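You operate a simulated robot arm through the tools that you are given. There is no shell and no other tool. Be economical: measure what you need, move in short steps, check, and stop when the job is done.

Carry out the task below with a simulated robot arm. There is one attempt and no reset: what you move stays moved.

TASK
Take the cedar block and put it on the white heat chart. Then put the red t-shirt on the clear end of the counter away on the top of the pine stand.
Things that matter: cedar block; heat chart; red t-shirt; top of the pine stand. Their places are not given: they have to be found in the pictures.

It is judged by the outcome, as a careful person would: the job done as asked, and still so three seconds after it is handed in. It fails if anything else is knocked over, pushed out of place, dropped, spilled or broken.

THE ROBOT
A 7-joint arm with a two-finger parallel gripper, fixed in place. Base frame: the origin is at the foot of the arm, x ahead of it, y to its left, z up. Lengths are in mm, angles in rad, forces in N, time in s.
With the tool pointing down near the work surface it reaches from about 300 to 680 mm from the base axis. Its first joint turns from -1.152 to 1.152 rad. Payload 1.57 kg.
Tool frame: the origin (TCP) lies between the finger pads and is the grasp point; the fingertips stand 30 mm ahead of it; z points along the fingers, y is the line along which they close. The gripper opens to 110 mm. The fingers are 24 mm wide and 12 mm thick; the gripper's body (48 by 112 mm) begins 78 mm behind the TCP.
Orientation is told as [roll, pitch, yaw] about the base's x, y, z axes, in that order, counted from this pose: with the fingers straight down and closing along the base's y, the tool's x points along the base's -x, its y along +y and its z along -z.

THE INTERFACE
- The arm moves only by the tool jog_arm. Its argument "steps" is a list of rows, each a list of 3 entries, a list of its own where there are three numbers: the turn, a rotation vector about the tool's x, y, z in rad, then the shift along the tool's x, y, z in mm, then the finger opening in mm, from 0 to 110. In form: [[[wx, wy, wz], [x, y, z], grip], ...]. A call has 1 to 10 rows; each row is the pose to reach, as a shift and turn from the pose commanded when the call began, along the tool's axes at that moment. A row lasts 0.2 s, in which the tool goes at most 50 mm and 0.15 rad; a call with a longer step from one row to the next is refused whole, and so is a gripper value outside its range. A pose out of reach is approached as far as the arm can. The call stops where the force on the tool passes 40 N (or 10 N more than at its start, if that is more) or the arm is blocked; 0.2 s more then pass. The fingers move at their own pace (about 108 mm/s each) and stop on an object; they squeeze with about 32 N. The grip force told is the motor's: it shows also when the fingers shut on nothing. Time passes only in rows, and 0.2 s behind the last, so rows that repeat a pose let the fingers close. It gives the time, the measured TCP pose, the force on the tool (base axes), the opening and the grip force at its end, in the units of the frame above (readings bear some noise).
- Cameras (640 x 400 px; columns grow to the right, rows downward): "scene" is fixed at [165.3, -383, 1406.9]; the picture's right is [0.79, -0.61, 0.00], its down [-0.36, -0.47, -0.81] and it looks along [0.49, 0.64, -0.59] (base axes); focal length 262 px, centre (320, 200). "wrist" rides on the gripper at [-36, 0, -80] in the tool frame; the picture's right is [0.00, -1.00, 0.00], its down [0.97, 0.00, -0.24] and it looks along [0.24, 0.00, 0.97] (tool axes); focal length 218 px, centre (320, 200).
- camera(camera): a new picture of that camera. No time passes.
- measure_at(camera, pixels): for up to 12 pixels [column, row] of the newest picture of that camera ("zoom" is the newest enlarged one), the place [x, y, z] in the base frame of the surface seen there, good to about 2 mm, but the place of the scene camera against the robot may be out by one fixed shift of up to 12 mm in any direction. No time passes.
- enlarge(camera, box): a new picture of the part [left, top, right, bottom] of that camera's present view, enlarged. No time passes.
- job_done(): hands the job in; it is judged then, once.

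Work in short steps. Measure before you move; look again where a grasp or a placing could have gone wrong, and mend it. You have 80 turns and 38 pictures in all, the two below and enlarged ones among them. Open the gripper and draw the arm clear of the work before you hand the job in, unless the task says otherwise; then end with one line.

The tools are called after ">>>" as a command line: name --argument value ..., lists and objects as JSON in quotes. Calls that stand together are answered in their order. jog_arm: Moves the arm, as the interface text tells. Its arguments: {"type":"object","properties":{"steps":{"type":"array","items":{"type":"array"}}},"required":["steps"]} The other tools are called the same way: camera (camera) takes a picture; measure_at (camera, pixels) gives the place of the surface under pixels of a picture; enlarge (camera, box) takes an enlarged picture of a part of a camera's view; job_done () hands the job in.

At the start:

```text
t: 0.0
tool_pos: [306.4, 141.2, 1176.4]
tool_rot: [-0.002, 0.0, 0.0]
ft_force: [0.1, -0.2, 0.2]
grip_width: 110.1
finger_force: 0.1
```

scene: 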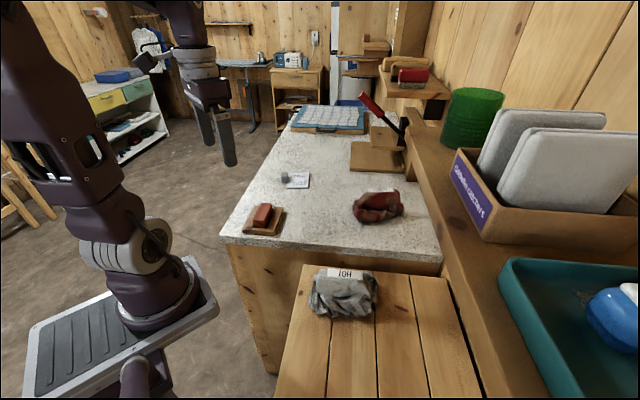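
wrist: 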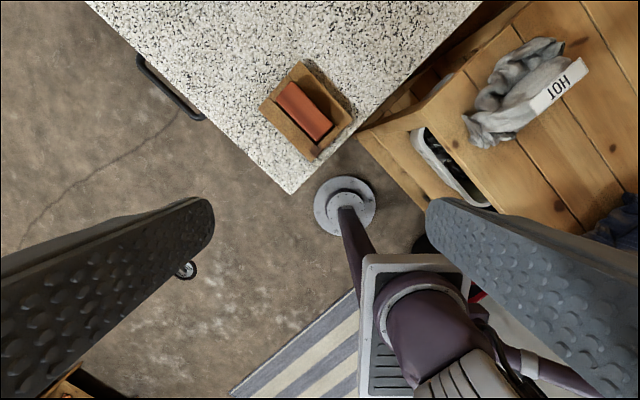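

I'll look closely at the counter area first, where the cedar block, chart and shirt seem to be.

>>> enlarge --camera "scene" --box '[210, 150, 450, 300]'

>>> enlarge --camera "scene" --box '[270, 30, 510, 180]'

>>> measure_at --camera "scene" --pixels '[[262, 214], [297, 180], [285, 176], [378, 207], [345, 290], [310, 370], [400, 370], [410, 290], [375, 160], [425, 85], [240, 225], [440, 255]]'

```text
2.67 times, centred on (330, 225) of scene
```

zoom: 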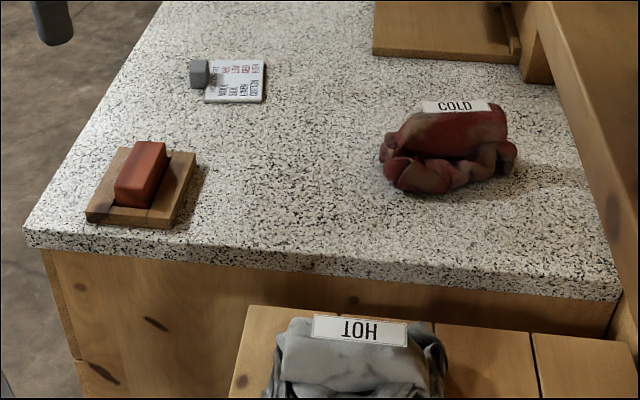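

```text
2.67 times, centred on (390, 105) of scene
```

zoom: 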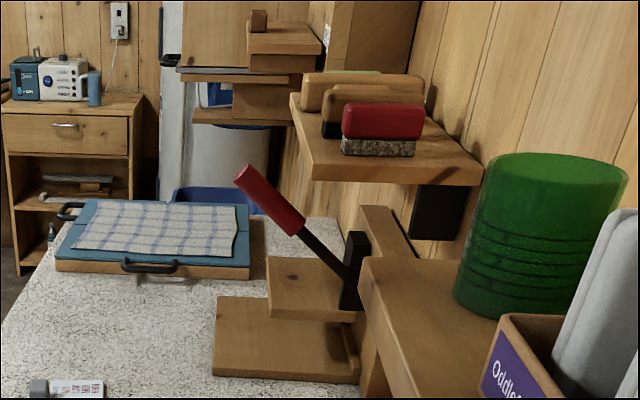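

```text
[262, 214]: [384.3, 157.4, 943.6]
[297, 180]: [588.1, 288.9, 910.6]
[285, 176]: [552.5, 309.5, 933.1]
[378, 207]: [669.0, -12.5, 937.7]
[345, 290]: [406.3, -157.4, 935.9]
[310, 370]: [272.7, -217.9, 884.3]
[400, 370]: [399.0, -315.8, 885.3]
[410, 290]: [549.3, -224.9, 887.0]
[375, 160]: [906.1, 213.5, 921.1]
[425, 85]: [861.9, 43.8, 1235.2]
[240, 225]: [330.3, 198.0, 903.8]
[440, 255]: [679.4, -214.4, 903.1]
```

The reddish block sits in a small wooden dish (wrist pixels ~(304,111)). I measure it with the accurate wrist camera and look closer.

>>> enlarge --camera "wrist" --box '[240, 40, 400, 180]'

>>> measure_at --camera "wrist" --pixels '[[304, 111], [289, 84], [277, 95], [314, 139], [331, 127], [300, 64], [262, 105], [312, 159], [353, 117], [290, 190], [345, 100], [530, 95]]'

```text
2.86 times, centred on (320, 110) of wrist
```

zoom: 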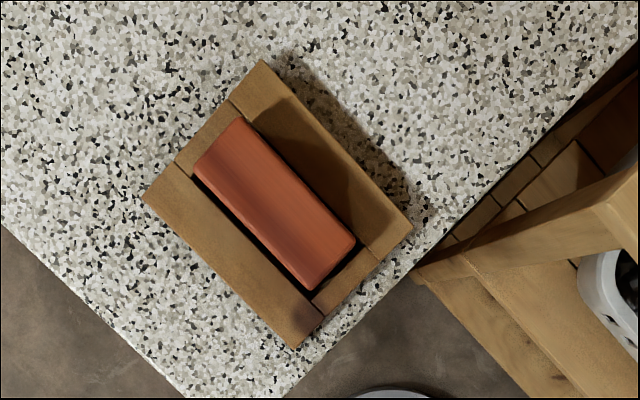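

```text
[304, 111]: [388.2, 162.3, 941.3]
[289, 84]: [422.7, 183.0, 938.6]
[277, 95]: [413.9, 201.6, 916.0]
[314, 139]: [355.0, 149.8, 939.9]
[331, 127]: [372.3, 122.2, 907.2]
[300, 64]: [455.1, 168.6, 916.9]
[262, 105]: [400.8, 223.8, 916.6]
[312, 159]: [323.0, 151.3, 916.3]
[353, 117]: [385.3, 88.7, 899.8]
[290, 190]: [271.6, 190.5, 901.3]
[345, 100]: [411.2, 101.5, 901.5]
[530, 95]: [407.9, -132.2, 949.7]
```

>>> measure_at --camera "zoom" --pixels '[[237, 124], [202, 160], [308, 282], [348, 240], [272, 203], [219, 141], [328, 262], [290, 177], [252, 228], [300, 343], [148, 198], [405, 228]]'

```text
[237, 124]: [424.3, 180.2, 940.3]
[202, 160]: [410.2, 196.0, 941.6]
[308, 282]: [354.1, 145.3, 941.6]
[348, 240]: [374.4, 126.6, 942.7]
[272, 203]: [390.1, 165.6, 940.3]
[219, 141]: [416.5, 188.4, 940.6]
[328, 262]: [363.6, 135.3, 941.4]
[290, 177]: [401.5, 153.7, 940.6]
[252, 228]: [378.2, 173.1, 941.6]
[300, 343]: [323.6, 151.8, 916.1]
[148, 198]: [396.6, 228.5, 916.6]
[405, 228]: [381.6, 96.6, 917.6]
```

Block: top centre ≈(390,162,941), long axis at 45°, ~32 wide, dish rim z≈917. Before grasping, I move out over the counter to view the chart and shirt with the wrist camera.

>>> jog_arm --steps '[[[0, 0, 0], [-45, 10, 0], 110], [[0, 0, 0], [-90, 15, 0], 110], [[0, 0, 0], [-135, 15, 0], 110], [[0, 0, 0], [-175, 15, 0], 110], [[0, 0, 0], [-175, 15, 0], 110]]'

>>> camera --camera "wrist"

```text
t: 1.2
tool_pos: [479.3, 155.6, 1175.1]
tool_rot: [0.0, 0.001, -0.001]
ft_force: [0.7, 0.0, -0.2]
grip_width: 110.2
finger_force: 0.1
```

```text
32 pictures are left
```

wrist: 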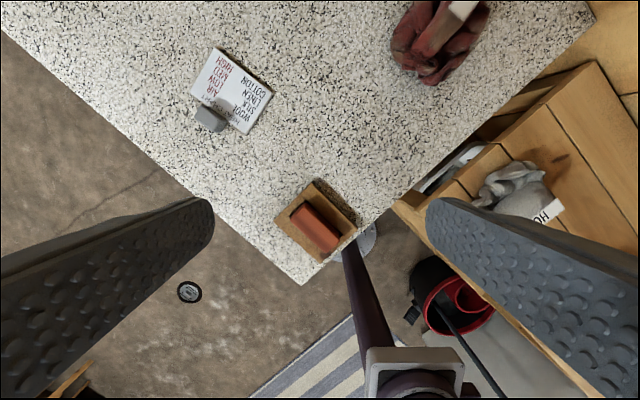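

The chart shows at ~(232,90) with a small grey weight on its near edge (210,115). I enlarge it and the shirt, and measure.

>>> measure_at --camera "wrist" --pixels '[[430, 15], [453, 28], [395, 45], [430, 80], [485, 15], [466, 5], [515, 185], [480, 195], [500, 170], [600, 100], [600, 70], [590, 160]]'

>>> enlarge --camera "wrist" --box '[160, 30, 304, 150]'

```text
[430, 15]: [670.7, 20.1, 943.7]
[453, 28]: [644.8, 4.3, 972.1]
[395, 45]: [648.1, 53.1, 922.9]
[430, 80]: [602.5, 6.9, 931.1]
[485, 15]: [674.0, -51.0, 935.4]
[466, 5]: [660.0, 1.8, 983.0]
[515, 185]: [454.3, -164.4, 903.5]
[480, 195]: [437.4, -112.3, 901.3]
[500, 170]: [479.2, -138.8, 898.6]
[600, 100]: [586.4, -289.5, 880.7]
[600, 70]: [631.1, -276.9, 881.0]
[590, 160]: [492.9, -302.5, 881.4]
```

```text
3.33 times, centred on (232, 90) of wrist
```

zoom: 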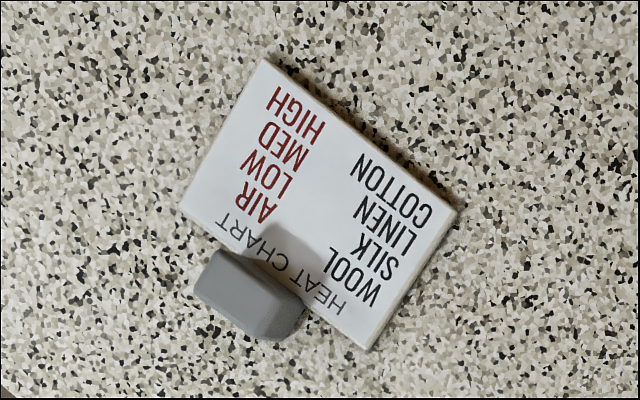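

>>> measure_at --camera "zoom" --pixels '[[264, 62], [452, 210], [364, 345], [183, 206], [320, 195], [225, 252], [304, 300], [205, 285], [265, 330], [250, 285], [370, 120], [150, 120]]'

```text
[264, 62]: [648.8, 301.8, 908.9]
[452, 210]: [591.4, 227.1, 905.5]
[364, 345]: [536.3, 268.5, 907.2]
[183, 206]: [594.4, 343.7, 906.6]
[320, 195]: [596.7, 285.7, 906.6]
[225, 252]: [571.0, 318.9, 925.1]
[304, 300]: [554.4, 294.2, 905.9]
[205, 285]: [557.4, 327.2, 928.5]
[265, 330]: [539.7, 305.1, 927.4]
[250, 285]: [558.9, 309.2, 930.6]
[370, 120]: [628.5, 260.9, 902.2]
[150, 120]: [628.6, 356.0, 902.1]
```

Chart: centre ≈(592,285), top z≈907, long axis at 52.5°, 94×69; grey weight on its near-side edge, so I'll place the block slightly to the far side, about (600,279). First, go above the block, turning 45°.

>>> jog_arm --steps '[[[0, 0, -0.131], [30, 2, 20], 110], [[0, 0, -0.262], [60, 4, 40], 110], [[0, 0, -0.393], [90, 6, 60], 110], [[0, 0, -0.524], [90, 6, 95], 110], [[0, 0, -0.655], [90, 6, 130], 100], [[0, 0, -0.785], [90, 6, 160], 80], [[0, 0, -0.785], [90, 6, 165], 80]]'

>>> camera --camera "wrist"

```text
t: 2.8
tool_pos: [392.1, 162.5, 1011.5]
tool_rot: [0.001, 0.001, 0.789]
ft_force: [-0.3, -0.5, -0.5]
grip_width: 80.0
finger_force: 0.2
```

```text
30 pictures are left
```

wrist: 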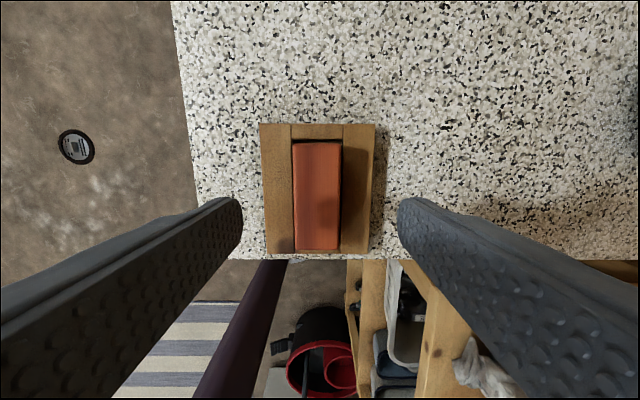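

>>> measure_at --camera "wrist" --pixels '[[298, 195], [336, 195], [317, 195], [317, 146], [317, 246], [280, 195], [355, 195], [344, 195]]'

```text
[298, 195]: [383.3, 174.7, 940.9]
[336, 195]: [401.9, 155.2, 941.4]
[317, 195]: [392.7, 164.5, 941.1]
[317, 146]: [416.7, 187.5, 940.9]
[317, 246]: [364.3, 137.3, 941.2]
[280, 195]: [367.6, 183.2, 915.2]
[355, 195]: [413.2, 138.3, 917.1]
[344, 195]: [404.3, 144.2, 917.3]
```

Block centred within ~1.5 mm. I descend so the tips stay ~4 mm above the dish rim, then close.

>>> jog_arm --steps '[[[0, 0, 0], [0, 1.4, 30], 65], [[0, 0, 0], [0, 1.4, 50], 60], [[0, 0, 0], [0, 1.4, 60], 55], [[0, 0, 0], [0, 1.4, 60], 20], [[0, 0, 0], [0, 1.4, 60], 20], [[0, 0, 0], [0, 1.4, 60], 20]]'

```text
t: 4.2
tool_pos: [391.1, 165.3, 953.0]
tool_rot: [0.001, 0.001, 0.786]
ft_force: [0.7, -0.2, 0.8]
grip_width: 32.7
finger_force: 31.9
```

Gripped at 32.7 mm. Lift straight up and check.

>>> jog_arm --steps '[[[0, 0, 0], [0, 0, -10], 20], [[0, 0, 0], [0, 0, -30], 20], [[0, 0, 0], [0, 0, -60], 20], [[0, 0, 0], [0, 0, -95], 20], [[0, 0, 0], [0, 0, -95], 20]]'

>>> camera --camera "wrist"

>>> enlarge --camera "scene" --box '[190, 110, 350, 250]'

```text
t: 5.4
tool_pos: [390.3, 164.7, 1049.3]
tool_rot: [0.0, 0.0, 0.786]
ft_force: [0.8, 0.3, -0.7]
grip_width: 32.7
finger_force: 31.8
```

```text
29 pictures are left
```

wrist: 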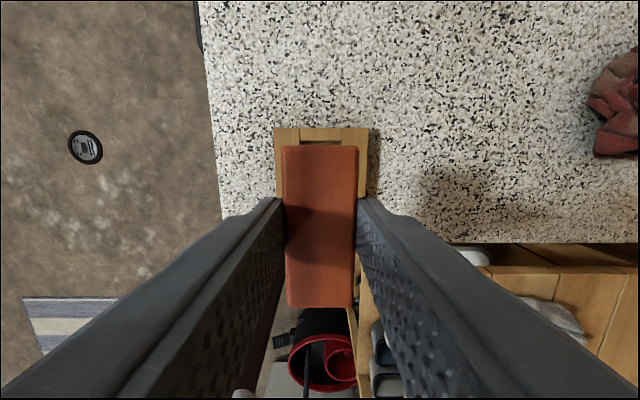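

```text
2.86 times, centred on (270, 180) of scene
```

zoom: 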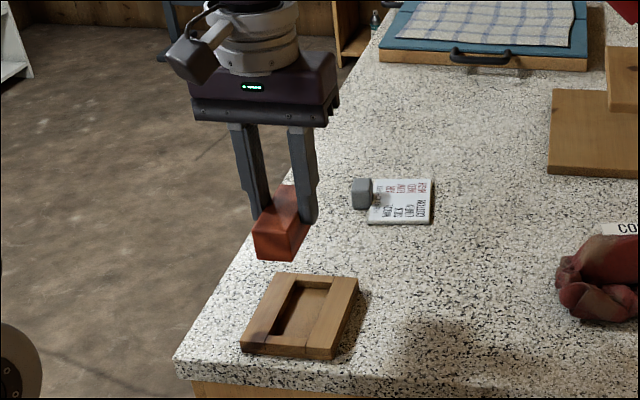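

Block is held and the dish stayed. I measure the dish floor against the rim for the block's height, and the block's bottom.

>>> measure_at --camera "zoom" --pixels '[[305, 300], [300, 315], [265, 315], [345, 300], [275, 255], [295, 200], [278, 234], [400, 200], [450, 250]]'

```text
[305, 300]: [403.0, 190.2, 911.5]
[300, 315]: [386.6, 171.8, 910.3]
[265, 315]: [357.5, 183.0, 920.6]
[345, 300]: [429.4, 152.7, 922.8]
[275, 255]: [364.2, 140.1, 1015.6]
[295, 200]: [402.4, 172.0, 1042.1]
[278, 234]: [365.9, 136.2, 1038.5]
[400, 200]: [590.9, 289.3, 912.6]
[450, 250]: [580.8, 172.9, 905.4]
```

Dish floor ≈906, so block ~35 tall, bottom ~47 below TCP. Move above the chart spot (600,279) with an extra 0.131 rad turn.

>>> jog_arm --steps '[[[0, 0, 0], [-30, -9, 0], 20], [[0, 0, -0.03], [-72, -21, 0], 20], [[0, 0, -0.06], [-114, -33.5, 0], 20], [[0, 0, -0.09], [-156, -46, 0], 20], [[0, 0, -0.12], [-198, -58.5, 0], 20], [[0, 0, -0.131], [-228.7, -67.5, 0], 20], [[0, 0, -0.131], [-228.7, -67.5, 20], 20], [[0, 0, -0.131], [-228.7, -67.5, 40], 20], [[0, 0, -0.131], [-228.7, -67.5, 40], 20]]'

>>> camera --camera "wrist"

>>> enlarge --camera "scene" --box '[230, 110, 390, 220]'

```text
t: 7.4
tool_pos: [599.2, 278.3, 1005.8]
tool_rot: [0.002, 0.001, 0.916]
ft_force: [0.1, 0.4, -0.2]
grip_width: 33.0
finger_force: 32.1
```

```text
27 pictures are left
```

wrist: 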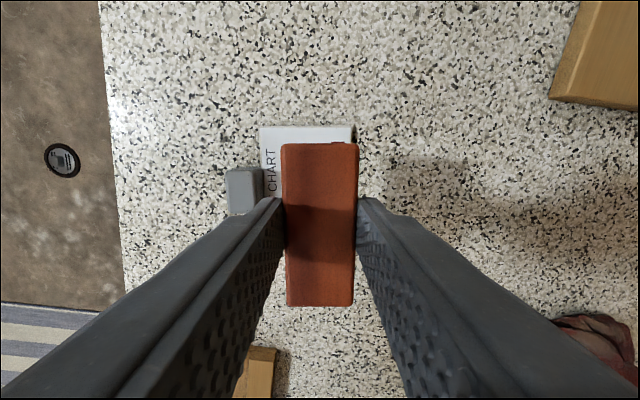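

```text
3.64 times, centred on (310, 165) of scene
```

zoom: 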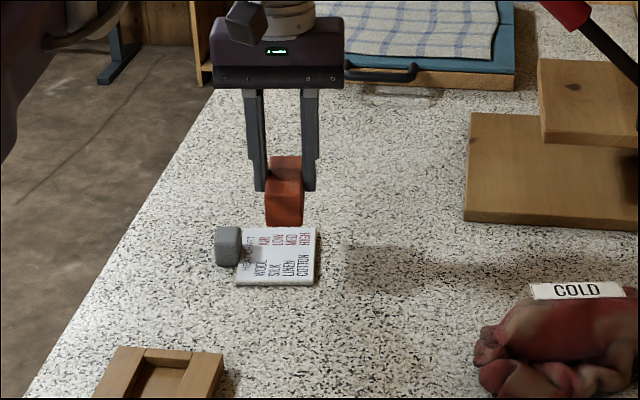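

>>> measure_at --camera "wrist" --pixels '[[262, 135], [351, 135], [300, 129], [258, 185], [232, 185], [245, 172]]'

```text
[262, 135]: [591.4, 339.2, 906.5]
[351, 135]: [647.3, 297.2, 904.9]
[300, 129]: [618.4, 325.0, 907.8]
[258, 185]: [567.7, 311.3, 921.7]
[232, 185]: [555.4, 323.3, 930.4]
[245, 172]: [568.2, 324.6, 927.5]
```

Weight stands just beside the chart edge (inner face ~35 mm from chart centre); there's room. Lower with small final steps to contact.

>>> jog_arm --steps '[[[0, 0, 0], [0, 0, 25], 20], [[0, 0, 0], [0, 0, 42], 20], [[0, 0, 0], [0, 0, 48], 20], [[0, 0, 0], [0, 0, 50], 20], [[0, 0, 0], [0, 0, 51], 20], [[0, 0, 0], [0, 0, 51], 20]]'

```text
t: 8.8
tool_pos: [600.1, 276.7, 956.8]
tool_rot: [0.002, -0.001, 0.915]
ft_force: [-0.8, -0.4, -0.8]
grip_width: 33.0
finger_force: 31.9
```

>>> jog_arm --steps '[[[0, 0, 0], [0, 0, 1], 20], [[0, 0, 0], [0, 0, 2], 20], [[0, 0, 0], [0, 0, 3], 20], [[0, 0, 0], [0, 0, 3], 20]]'

>>> enlarge --camera "scene" --box '[270, 140, 340, 200]'

```text
t: 9.8
tool_pos: [601.7, 276.5, 953.6]
tool_rot: [-0.001, -0.001, 0.916]
ft_force: [-0.1, -0.2, -0.7]
grip_width: 33.0
finger_force: 32.1
```

```text
6.67 times, centred on (305, 170) of scene
```

zoom: 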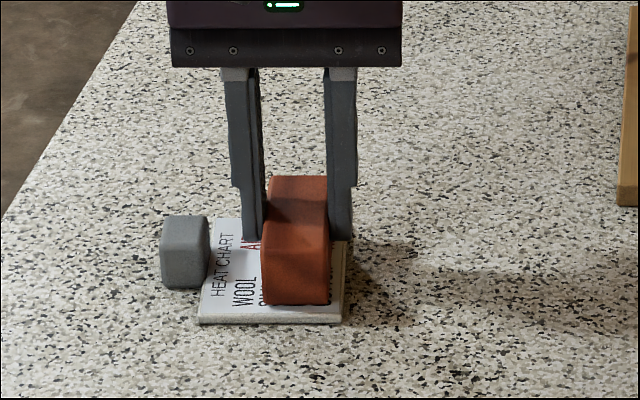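

Nearly touching, no contact force yet; lower in 1 mm steps.

>>> jog_arm --steps '[[[0, 0, 0], [0, 1, 1], 20], [[0, 0, 0], [0, 2, 2], 20], [[0, 0, 0], [0, 2, 2], 20]]'

```text
t: 10.6
tool_pos: [599.7, 279.0, 951.1]
tool_rot: [-0.002, -0.002, 0.916]
ft_force: [1.3, -2.6, 7.0]
grip_width: 32.7
finger_force: 32.5
```

Contact (7 N). Release gently, then lift.

>>> jog_arm --steps '[[[0, 0, 0], [0, 0, -0.5], 38], [[0, 0, 0], [0, 0, -0.5], 50], [[0, 0, 0], [0, 0, -0.5], 50], [[0, 0, 0], [0, 0, -30], 50], [[0, 0, 0], [0, 0, -70], 50], [[0, 0, 0], [0, 0, -115], 80], [[0, 0, 0], [0, 0, -150], 110]]'

>>> camera --camera "wrist"

>>> camera --camera "scene"

```text
t: 12.2
tool_pos: [584.2, 267.4, 1101.8]
tool_rot: [0.001, -0.001, 0.915]
ft_force: [-0.3, -0.5, 0.3]
grip_width: 109.8
finger_force: 0.0
out of reach, approached as far as the arm can: row 6, 7
```

```text
24 pictures are left
```

wrist: 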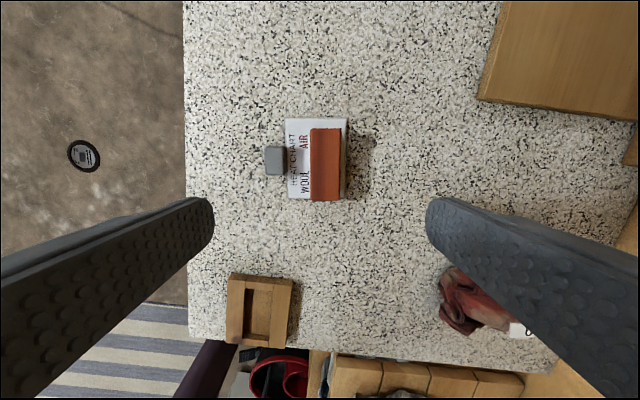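

```text
23 pictures are left
```

scene: 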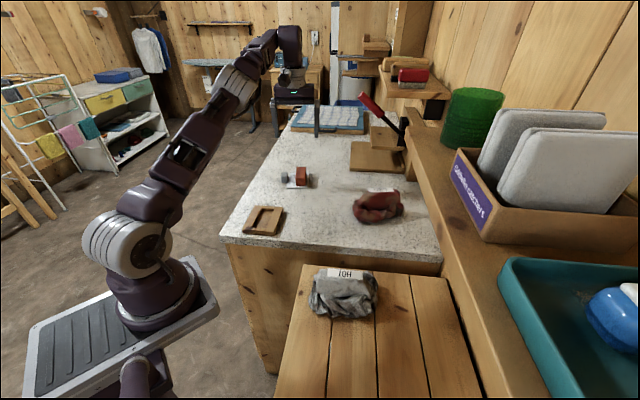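

The block rests on the chart. Check its footprint against the chart, and measure the shirt.

>>> measure_at --camera "wrist" --pixels '[[325, 131], [325, 193], [313, 165], [337, 165], [300, 121], [300, 196], [345, 121], [343, 194]]'

>>> enlarge --camera "scene" --box '[270, 140, 430, 240]'

```text
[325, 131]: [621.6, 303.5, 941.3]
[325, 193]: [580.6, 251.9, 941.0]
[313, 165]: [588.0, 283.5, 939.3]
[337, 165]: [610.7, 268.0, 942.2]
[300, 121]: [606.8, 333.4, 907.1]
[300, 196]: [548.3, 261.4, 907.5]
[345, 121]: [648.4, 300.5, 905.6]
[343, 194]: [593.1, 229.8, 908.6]
```

```text
4.00 times, centred on (350, 190) of scene
```

zoom: 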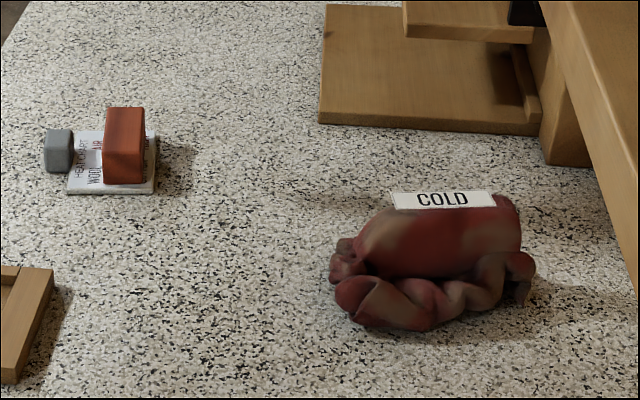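

Block is well within the chart. Now move above the shirt (~(580,10)), turning back to yaw 0.

>>> jog_arm --steps '[[[0, 0, 0.131], [32, -21, 0], 110], [[0, 0, 0.262], [64, -42, 0], 110], [[0, 0, 0.393], [97, -64, 0], 110], [[0, 0, 0.524], [130, -85, 0], 110], [[0, 0, 0.655], [162, -106, 0], 110], [[0, 0, 0.785], [194, -127, 0], 110], [[0, 0, 0.915], [225.5, -148, 0], 110], [[0, 0, 0.915], [225.5, -148, 0], 110]]'

>>> camera --camera "wrist"

```text
t: 14.0
tool_pos: [566.1, 1.7, 1100.9]
tool_rot: [0.0, 0.0, 0.0]
ft_force: [-0.4, 0.5, 0.3]
grip_width: 110.0
finger_force: 0.1
```

```text
21 pictures are left
```

wrist: 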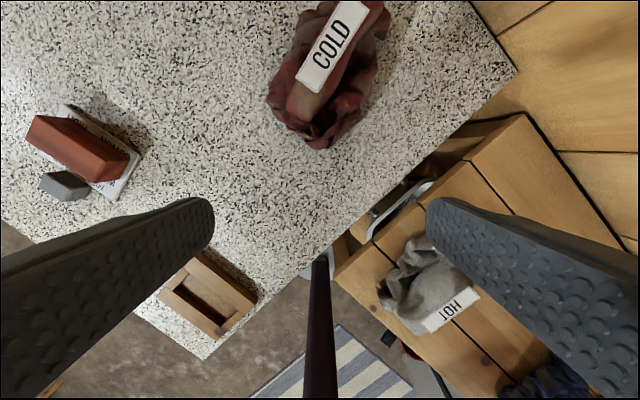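

>>> enlarge --camera "wrist" --box '[240, 0, 420, 160]'

>>> measure_at --camera "wrist" --pixels '[[330, 50], [310, 80], [350, 20], [295, 55], [270, 95], [350, 85], [385, 15], [318, 145], [300, 110], [310, 20], [365, 50], [330, 120]]'

>>> measure_at --camera "wrist" --pixels '[[480, 155], [520, 120], [540, 180], [620, 245], [380, 265], [430, 230], [385, 300], [430, 325], [480, 300], [400, 340], [560, 200], [430, 270]]'

```text
2.50 times, centred on (330, 80) of wrist
```

zoom: 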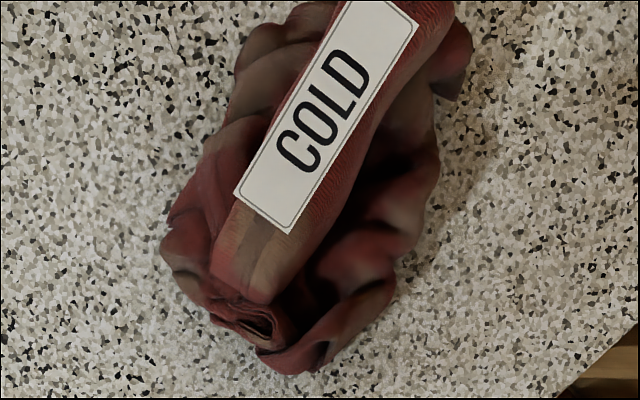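

```text
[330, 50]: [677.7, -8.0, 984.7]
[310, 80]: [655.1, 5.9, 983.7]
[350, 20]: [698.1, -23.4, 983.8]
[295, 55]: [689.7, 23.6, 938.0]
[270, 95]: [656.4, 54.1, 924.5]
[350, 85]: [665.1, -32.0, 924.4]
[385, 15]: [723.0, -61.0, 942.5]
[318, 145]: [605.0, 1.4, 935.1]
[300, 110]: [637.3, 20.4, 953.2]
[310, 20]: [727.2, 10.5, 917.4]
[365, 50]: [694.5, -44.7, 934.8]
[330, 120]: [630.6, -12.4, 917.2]
```

```text
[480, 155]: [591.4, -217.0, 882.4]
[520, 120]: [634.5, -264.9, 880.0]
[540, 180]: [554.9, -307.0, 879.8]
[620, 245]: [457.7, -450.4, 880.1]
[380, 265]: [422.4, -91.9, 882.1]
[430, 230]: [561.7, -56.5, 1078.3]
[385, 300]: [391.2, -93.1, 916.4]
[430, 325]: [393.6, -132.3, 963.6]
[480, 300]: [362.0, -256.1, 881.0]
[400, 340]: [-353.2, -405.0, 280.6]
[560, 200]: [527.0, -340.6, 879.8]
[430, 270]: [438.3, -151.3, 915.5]
```

The shirt has a raised fold carrying the COLD tag, running from (655,6) toward (698,-23). I measure its cross-section to plan a pinch across the fold.

>>> measure_at --camera "zoom" --pixels '[[242, 185], [288, 230], [300, 235], [320, 215], [340, 200], [355, 185], [265, 270], [235, 240], [225, 215], [260, 140], [230, 160], [210, 180]]'

>>> measure_at --camera "zoom" --pixels '[[298, 85], [280, 95], [265, 110], [250, 125], [370, 105], [380, 125], [400, 130], [410, 60], [430, 50], [390, 200], [350, 5], [415, 25]]'

```text
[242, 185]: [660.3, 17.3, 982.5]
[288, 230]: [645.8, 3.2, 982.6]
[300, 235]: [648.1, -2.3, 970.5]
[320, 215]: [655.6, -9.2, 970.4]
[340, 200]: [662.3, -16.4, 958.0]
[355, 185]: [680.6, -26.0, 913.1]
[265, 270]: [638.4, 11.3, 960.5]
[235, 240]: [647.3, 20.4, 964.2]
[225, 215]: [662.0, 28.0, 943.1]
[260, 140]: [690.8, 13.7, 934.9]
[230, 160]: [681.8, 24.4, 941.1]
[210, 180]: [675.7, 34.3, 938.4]
```

```text
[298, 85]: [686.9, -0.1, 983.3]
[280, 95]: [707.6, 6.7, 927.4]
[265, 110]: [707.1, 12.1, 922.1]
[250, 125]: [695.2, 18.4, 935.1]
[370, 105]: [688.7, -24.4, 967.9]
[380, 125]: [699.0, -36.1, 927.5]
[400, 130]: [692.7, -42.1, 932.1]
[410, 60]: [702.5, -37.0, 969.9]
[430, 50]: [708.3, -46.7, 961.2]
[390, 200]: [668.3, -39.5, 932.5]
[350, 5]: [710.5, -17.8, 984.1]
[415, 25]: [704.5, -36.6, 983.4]
```

The fold is ~35 mm wide, centred about (671,-2), direction −34°, top ~983, lower layers ~940. I move above it with yaw −0.597, lowering to z≈1050.

>>> jog_arm --steps '[[[0, 0, 0.12], [-15, -1, 20], 110], [[0, 0, 0.24], [-40, -2, 40], 110], [[0, 0, 0.36], [-65, -3, 50], 100], [[0, 0, 0.48], [-90, -4, 50], 90], [[0, 0, 0.597], [-105, -4, 50], 80], [[0, 0, 0.597], [-105, -4, 50], 80]]'

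>>> camera --camera "wrist"

```text
t: 15.4
tool_pos: [670.8, -6.9, 1048.7]
tool_rot: [0.0, 0.001, -0.599]
ft_force: [0.8, 0.3, 0.0]
grip_width: 79.9
finger_force: 0.0
```

```text
19 pictures are left
```

wrist: 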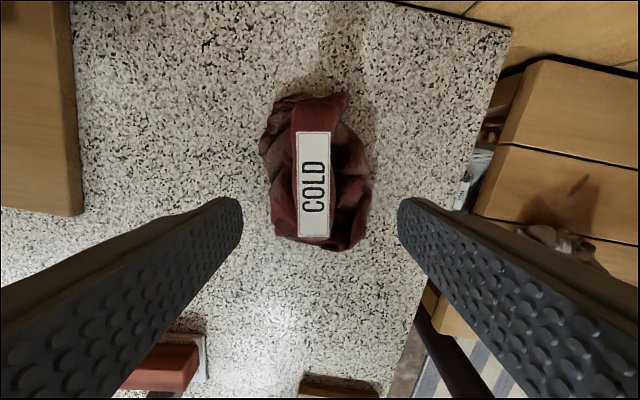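

>>> enlarge --camera "wrist" --box '[240, 80, 400, 260]'

>>> measure_at --camera "wrist" --pixels '[[313, 185], [297, 185], [290, 185], [280, 185], [270, 185], [331, 185], [336, 185], [345, 185], [355, 185], [367, 185], [320, 100], [310, 244]]'

```text
2.22 times, centred on (320, 170) of wrist
```

zoom: 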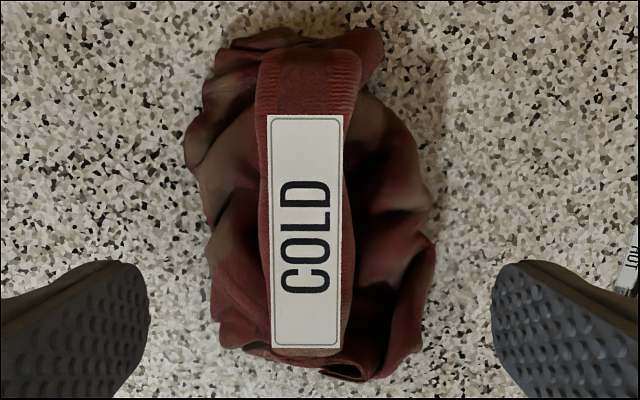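

```text
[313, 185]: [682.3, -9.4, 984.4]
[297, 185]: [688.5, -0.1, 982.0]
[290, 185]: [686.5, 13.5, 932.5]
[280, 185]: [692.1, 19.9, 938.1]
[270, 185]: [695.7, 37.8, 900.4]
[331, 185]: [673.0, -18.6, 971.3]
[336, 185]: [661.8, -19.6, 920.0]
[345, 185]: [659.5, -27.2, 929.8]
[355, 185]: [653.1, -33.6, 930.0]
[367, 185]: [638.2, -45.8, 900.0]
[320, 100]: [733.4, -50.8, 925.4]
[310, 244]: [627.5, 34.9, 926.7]
```

The handle is a ribbed band ~28 mm wide, offset ~4.5 mm to tool +y. I descend (tips to ~945, just above the lower folds) shifting +4.5 in y and 8 mm outward, then close.

>>> jog_arm --steps '[[[0, 0, 0], [-8, 4.5, 25], 70], [[0, 0, 0], [-8, 4.5, 50], 60], [[0, 0, 0], [-8, 4.5, 66], 60], [[0, 0, 0], [-8, 4.5, 74], 60], [[0, 0, 0], [-8, 4.5, 74], 60]]'

>>> enlarge --camera "scene" --box '[320, 140, 440, 240]'

```text
t: 16.6
tool_pos: [676.9, -7.2, 977.0]
tool_rot: [0.001, -0.002, -0.596]
ft_force: [-1.3, 0.9, 9.6]
grip_width: 59.9
finger_force: 0.1
```

```text
4.00 times, centred on (380, 190) of scene
```

zoom: 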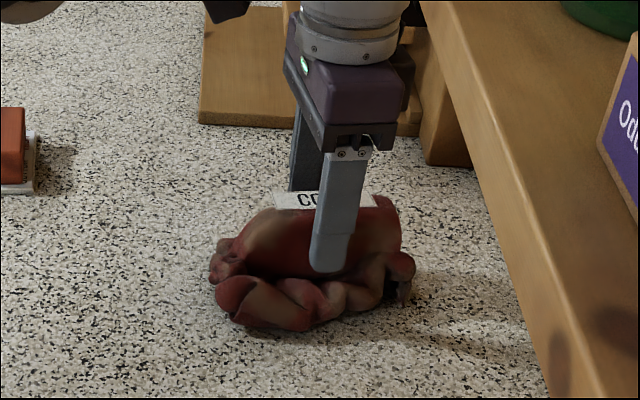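

Light contact with a lower fold (≈10 N), band between the fingers. Raise 2 mm and close.

>>> jog_arm --steps '[[[0, 0, 0], [0, 0, -2], 60], [[0, 0, 0], [0, 0, -2], 10], [[0, 0, 0], [0, 0, -2], 10], [[0, 0, 0], [0, 0, -2], 10], [[0, 0, 0], [0, 0, -2], 10]]'

```text
t: 17.8
tool_pos: [678.4, -6.6, 979.4]
tool_rot: [-0.001, 0.001, -0.595]
ft_force: [-0.6, 0.5, -0.3]
grip_width: 33.4
finger_force: 32.4
```

Gripped at 33.4 mm. Lift slowly and check.

>>> jog_arm --steps '[[[0, 0, 0], [0, 0, -6], 10], [[0, 0, 0], [0, 0, -15], 10], [[0, 0, 0], [4, 0, -30], 10], [[0, 0, 0], [10, 0, -45], 10], [[0, 0, 0], [20, 0, -60], 10], [[0, 0, 0], [20, 0, -60], 10]]'

>>> camera --camera "scene"

>>> camera --camera "wrist"

```text
t: 19.2
tool_pos: [663.3, 3.9, 1037.8]
tool_rot: [0.0, -0.001, -0.599]
ft_force: [0.0, 0.2, -2.3]
grip_width: 33.0
finger_force: 31.9
```

```text
16 pictures are left
```

scene: 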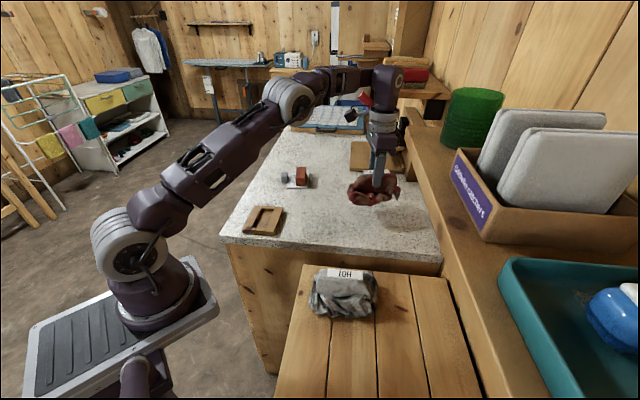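

```text
15 pictures are left
```

wrist: 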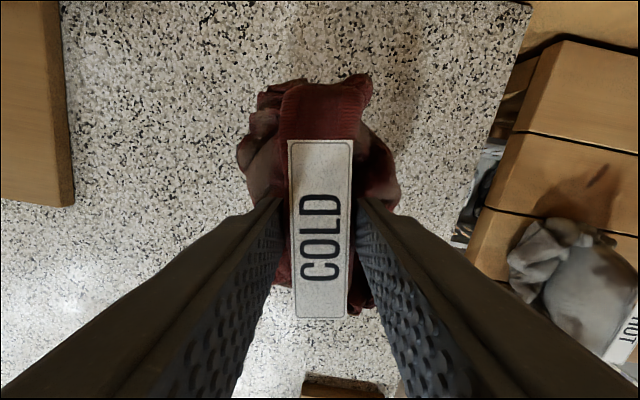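

Shirt is held level; its bottom is ~78 mm below TCP. Now I map the stand's free area and the ledge next to it.

>>> measure_at --camera "scene" --pixels '[[307, 270], [400, 275], [440, 280], [420, 300], [450, 310], [470, 360], [485, 395], [430, 220], [455, 270], [480, 320], [378, 285], [375, 310]]'

>>> measure_at --camera "scene" --pixels '[[385, 320], [420, 370], [350, 315], [345, 325], [280, 390], [445, 345], [425, 276], [510, 270], [405, 276], [448, 300], [500, 390], [470, 330]]'

```text
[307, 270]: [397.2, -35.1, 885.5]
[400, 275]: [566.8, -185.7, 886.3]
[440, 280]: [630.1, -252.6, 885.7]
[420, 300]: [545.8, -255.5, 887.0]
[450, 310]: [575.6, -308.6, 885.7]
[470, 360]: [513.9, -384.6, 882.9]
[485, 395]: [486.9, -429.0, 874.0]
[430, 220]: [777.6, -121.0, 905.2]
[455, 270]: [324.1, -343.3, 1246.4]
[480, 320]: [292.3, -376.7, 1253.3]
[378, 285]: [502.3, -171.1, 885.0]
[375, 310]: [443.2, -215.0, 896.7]
```

```text
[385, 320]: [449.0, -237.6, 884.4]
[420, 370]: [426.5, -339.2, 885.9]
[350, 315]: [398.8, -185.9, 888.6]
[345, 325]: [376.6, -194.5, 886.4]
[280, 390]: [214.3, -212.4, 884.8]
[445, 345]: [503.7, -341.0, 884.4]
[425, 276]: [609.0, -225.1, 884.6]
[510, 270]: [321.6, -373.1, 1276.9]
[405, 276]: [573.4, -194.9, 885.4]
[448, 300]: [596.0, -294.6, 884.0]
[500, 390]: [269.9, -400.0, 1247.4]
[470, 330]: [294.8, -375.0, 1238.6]
```

The "ledge" is actually a high shelf at z≈1250 that may interfere with the arm over the stand. I measure its front edge and underside.

>>> measure_at --camera "scene" --pixels '[[410, 135], [418, 165], [430, 180], [440, 230], [415, 150], [460, 210], [500, 250], [445, 262], [465, 305], [480, 350], [495, 380], [450, 150]]'

>>> enlarge --camera "scene" --box '[380, 120, 540, 398]'

```text
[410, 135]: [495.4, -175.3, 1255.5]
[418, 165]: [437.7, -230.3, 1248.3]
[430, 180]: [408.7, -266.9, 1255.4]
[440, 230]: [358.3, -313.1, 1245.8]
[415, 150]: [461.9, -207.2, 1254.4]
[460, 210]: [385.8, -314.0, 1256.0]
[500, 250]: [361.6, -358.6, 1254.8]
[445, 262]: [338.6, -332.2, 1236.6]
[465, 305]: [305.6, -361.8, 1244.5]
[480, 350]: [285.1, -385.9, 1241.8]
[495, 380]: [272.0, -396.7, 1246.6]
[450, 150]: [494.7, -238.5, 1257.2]
```

```text
1.44 times, centred on (460, 259) of scene
```

zoom: 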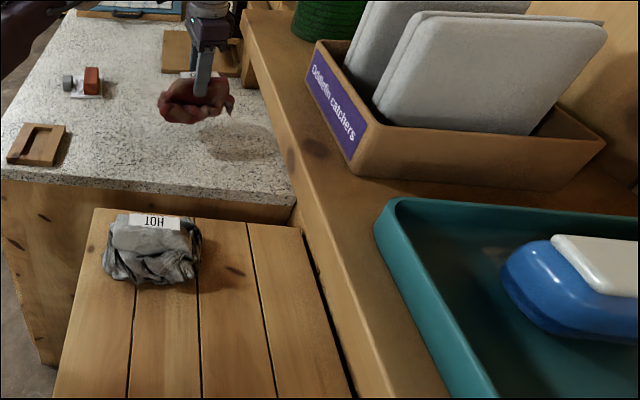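

The shelf overhangs the stand's rear (x−y>669, z≈1235), so I'll place in the front part, robot-side of the grey shirt, about (311,−240). First carry inward and up over the counter, aligning yaw to −0.785.

>>> jog_arm --steps '[[[0, 0, 0], [25, -18, -10], 10], [[0, 0, 0.04], [55, -40, -22], 10], [[0, 0, 0.09], [87, -62, -34], 10], [[0, 0, 0.14], [119, -85, -44], 10], [[0, 0, 0.186], [149, -106.5, -50], 10], [[0, 0, 0.186], [149, -106.5, -50], 10]]'

>>> camera --camera "wrist"

```text
t: 20.6
tool_pos: [482.5, -6.6, 1087.2]
tool_rot: [0.002, 0.0, -0.785]
ft_force: [0.3, -0.9, -1.5]
grip_width: 33.0
finger_force: 32.7
```

```text
13 pictures are left
```

wrist: 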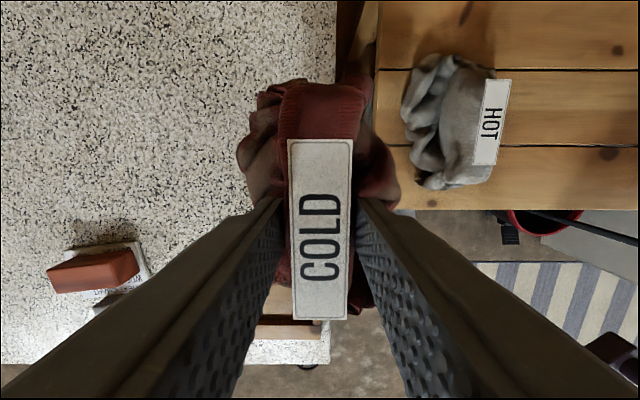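

>>> measure_at --camera "wrist" --pixels '[[405, 105], [440, 57], [450, 187], [508, 85], [496, 160], [600, 205], [600, 150], [600, 80], [630, 205], [420, 205], [490, 60], [485, 180]]'

```text
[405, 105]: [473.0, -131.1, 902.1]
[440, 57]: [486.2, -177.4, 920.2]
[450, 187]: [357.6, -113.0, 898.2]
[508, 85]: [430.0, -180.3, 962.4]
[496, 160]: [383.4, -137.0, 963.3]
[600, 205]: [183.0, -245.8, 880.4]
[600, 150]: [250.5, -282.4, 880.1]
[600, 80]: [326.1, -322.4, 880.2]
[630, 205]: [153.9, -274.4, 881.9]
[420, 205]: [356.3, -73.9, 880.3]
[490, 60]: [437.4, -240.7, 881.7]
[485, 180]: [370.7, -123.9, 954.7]
```

Grey shirt's robot-side boundary is b=(x+y)/√2≈165; the stand is clear beyond to b<−40, front edge a≈303. Target (318,−233). Carry there at height.

>>> jog_arm --steps '[[[0, 0, 0], [-5, -32, 0], 10], [[0, 0, 0], [-12, -72, 0], 10], [[0, 0, 0], [-18, -113, 0], 10], [[0, 0, 0], [-25, -155, 0], 10], [[0, 0, 0], [-32, -198, 0], 10], [[0, 0, 0], [-38, -240, 0], 10], [[0, 0, 0], [-43.8, -276.4, 0], 10], [[0, 0, 0], [-43.8, -276.4, 0], 10]]'

>>> camera --camera "scene"

>>> camera --camera "wrist"

```text
t: 22.4
tool_pos: [314.1, -228.1, 1089.8]
tool_rot: [-0.001, -0.001, -0.783]
ft_force: [0.2, 0.3, -0.3]
grip_width: 33.1
finger_force: 31.9
```

```text
12 pictures are left
```

scene: 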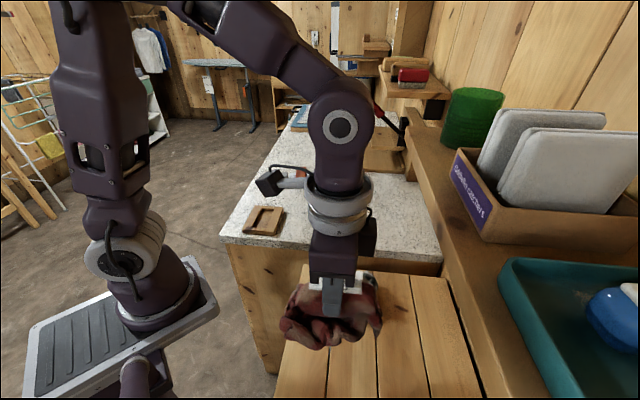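

```text
11 pictures are left
```

wrist: 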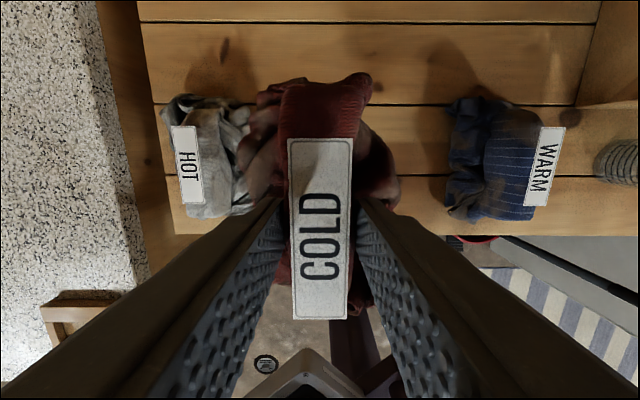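

A navy WARM shirt is also on the stand. I measure the gap between HOT and WARM.

>>> measure_at --camera "wrist" --pixels '[[450, 150], [446, 205], [455, 105], [245, 110], [250, 190], [225, 110], [430, 150], [430, 205], [430, 80], [200, 180], [600, 150], [620, 205]]'

```text
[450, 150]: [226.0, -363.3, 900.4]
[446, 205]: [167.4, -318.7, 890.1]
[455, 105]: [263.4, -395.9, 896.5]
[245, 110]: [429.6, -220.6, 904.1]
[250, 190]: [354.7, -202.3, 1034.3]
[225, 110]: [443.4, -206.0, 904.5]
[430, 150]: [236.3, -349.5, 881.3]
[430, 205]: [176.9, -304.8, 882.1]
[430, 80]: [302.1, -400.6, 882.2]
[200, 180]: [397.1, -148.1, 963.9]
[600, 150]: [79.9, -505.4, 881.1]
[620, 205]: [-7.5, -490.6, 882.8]
```

Gap runs b=−93…148; centre ≈27. I check the wrist joint's clearance to the shelf before shifting and descending.

>>> measure_at --camera "scene" --pixels '[[340, 127], [370, 120], [368, 195], [372, 240], [354, 265], [340, 95], [368, 150]]'

```text
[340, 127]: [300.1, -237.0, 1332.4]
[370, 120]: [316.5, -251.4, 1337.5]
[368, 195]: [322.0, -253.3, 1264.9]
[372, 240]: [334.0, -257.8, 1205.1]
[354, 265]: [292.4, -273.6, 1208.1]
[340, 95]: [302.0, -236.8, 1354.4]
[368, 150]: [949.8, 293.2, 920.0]
```

Clearance to shelf ~50 mm; fine. Shift to mid-gap and descend.

>>> jog_arm --steps '[[[0, 0, 0], [-6, -33, 0], 10], [[0, 0, 0], [-6, -33, 30], 10], [[0, 0, 0], [-6, -33, 60], 10], [[0, 0, 0], [-6, -33, 90], 10], [[0, 0, 0], [-6, -33, 110], 10], [[0, 0, 0], [-6, -33, 120], 10], [[0, 0, 0], [-6, -33, 120], 10]]'

>>> camera --camera "scene"

>>> camera --camera "wrist"

```text
t: 24.0
tool_pos: [299.1, -253.9, 966.7]
tool_rot: [0.0, 0.001, -0.782]
ft_force: [-0.5, -0.4, -0.9]
grip_width: 32.9
finger_force: 31.9
```

```text
10 pictures are left
```

scene: 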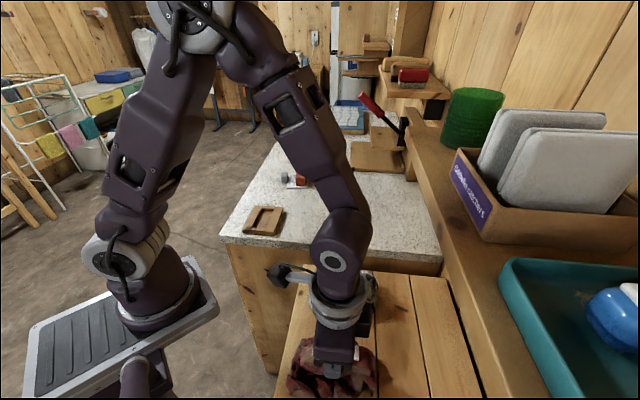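

```text
9 pictures are left
```

wrist: 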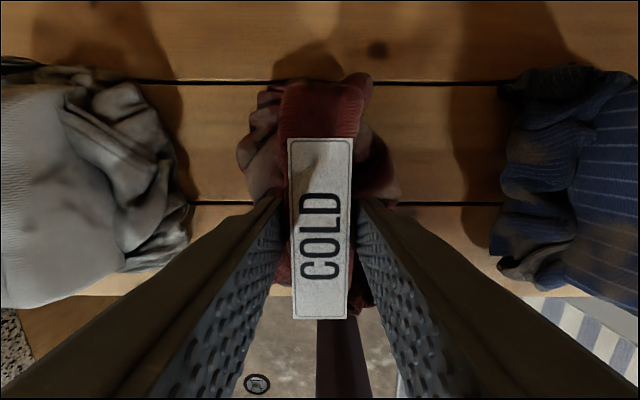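

Well centred in the gap. I check how the shirt's near end sits against the stand's front edge (row ~295).

>>> measure_at --camera "wrist" --pixels '[[366, 305], [366, 290], [280, 285], [320, 317], [230, 265], [200, 280], [470, 285], [150, 285], [330, 78], [262, 92], [245, 160], [396, 190]]'

```text
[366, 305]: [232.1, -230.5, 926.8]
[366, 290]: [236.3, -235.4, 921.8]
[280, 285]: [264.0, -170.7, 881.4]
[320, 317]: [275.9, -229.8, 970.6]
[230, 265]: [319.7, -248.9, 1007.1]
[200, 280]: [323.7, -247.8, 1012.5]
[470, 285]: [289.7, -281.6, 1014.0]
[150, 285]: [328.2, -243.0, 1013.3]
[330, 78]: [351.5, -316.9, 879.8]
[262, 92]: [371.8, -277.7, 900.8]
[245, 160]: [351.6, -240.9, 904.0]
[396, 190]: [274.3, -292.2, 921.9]
```

Shirt's near end is at a≈327, edge at ≈305. Shift 8 mm further in and lower to contact.

>>> jog_arm --steps '[[[0, 0, 0], [-8, 0, 0], 10], [[0, 0, 0], [-8, 0, 3], 10], [[0, 0, 0], [-8, 0, 5], 10], [[0, 0, 0], [-8, 0, 7], 10], [[0, 0, 0], [-8, 0, 8], 10], [[0, 0, 0], [-8, 0, 8], 10]]'

```text
t: 25.4
tool_pos: [304.1, -259.1, 960.3]
tool_rot: [0.0, 0.0, -0.781]
ft_force: [0.2, -0.4, -2.0]
grip_width: 32.8
finger_force: 32.2
```

>>> jog_arm --steps '[[[0, 0, 0], [0, 0, 1], 10], [[0, 0, 0], [0, 0, 2], 10], [[0, 0, 0], [0, 0, 2], 10]]'

```text
t: 26.2
tool_pos: [303.7, -260.2, 958.2]
tool_rot: [0.0, -0.001, -0.783]
ft_force: [-2.3, 1.6, 8.0]
grip_width: 33.2
finger_force: 32.6
```

Contact (8 N). Open slowly and lift straight up.

>>> jog_arm --steps '[[[0, 0, 0], [0, 0, 0], 40], [[0, 0, 0], [0, 0, -1], 52], [[0, 0, 0], [0, 0, -2], 60], [[0, 0, 0], [0, 0, -15], 60], [[0, 0, 0], [0, 0, -40], 60], [[0, 0, 0], [0, 0, -80], 60], [[0, 0, 0], [4, 0, -120], 60], [[0, 0, 0], [4, 0, -120], 60]]'

>>> camera --camera "wrist"

```text
t: 28.0
tool_pos: [303.3, -254.0, 1077.9]
tool_rot: [0.0, 0.002, -0.783]
ft_force: [0.2, -0.1, -0.6]
grip_width: 60.0
finger_force: 0.1
```

```text
8 pictures are left
```

wrist: 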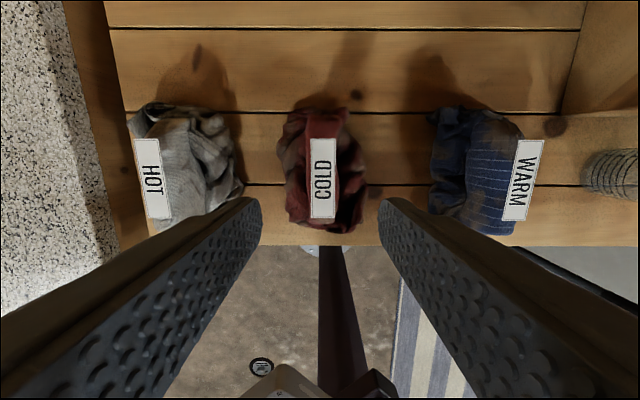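

Red shirt rests fully on the stand between the others. Draw the arm clear and verify the whole scene.

>>> jog_arm --steps '[[[0, 0, 0], [5, 0, -35], 60], [[0, 0, 0], [20, 40, -50], 60], [[0, 0, 0], [38, 82, -50], 60], [[0, 0, 0], [56, 124, -50], 60], [[0, 0, 0], [74, 166, -50], 60], [[0, 0, 0], [92, 208, -50], 60], [[0, 0, 0], [111, 248, -50], 60], [[0, 0, 0], [111, 248, -50], 60]]'

>>> camera --camera "scene"

>>> camera --camera "wrist"

```text
t: 29.8
tool_pos: [395.6, -2.7, 1128.6]
tool_rot: [0.0, 0.0, -0.781]
ft_force: [-0.6, 0.8, -1.5]
grip_width: 60.0
finger_force: 0.2
```

```text
7 pictures are left
```

scene: 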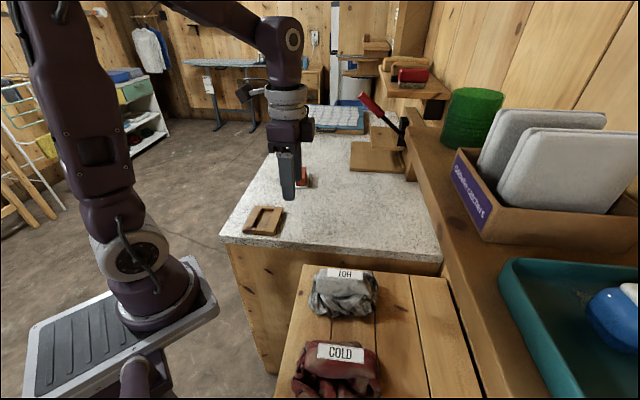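

```text
6 pictures are left
```

wrist: 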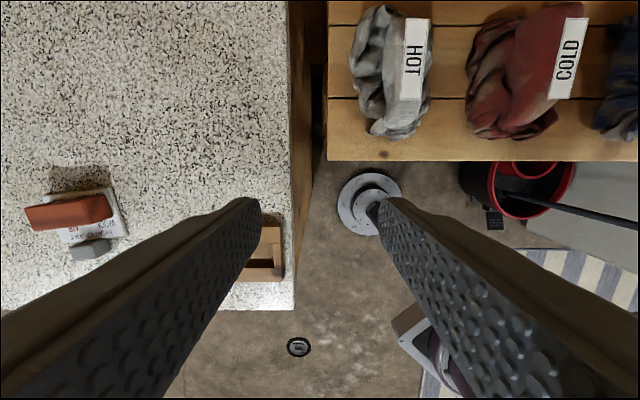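

The block is on the chart, the shirt is on the stand, nothing else has been disturbed, and the gripper is open and clear. Handing in.

>>> job_done

```text
The job is handed in.
```

The cedar block is on the white heat chart and the red t-shirt is on top of the pine stand, in the gap between the HOT and WARM shirts; nothing else was moved.
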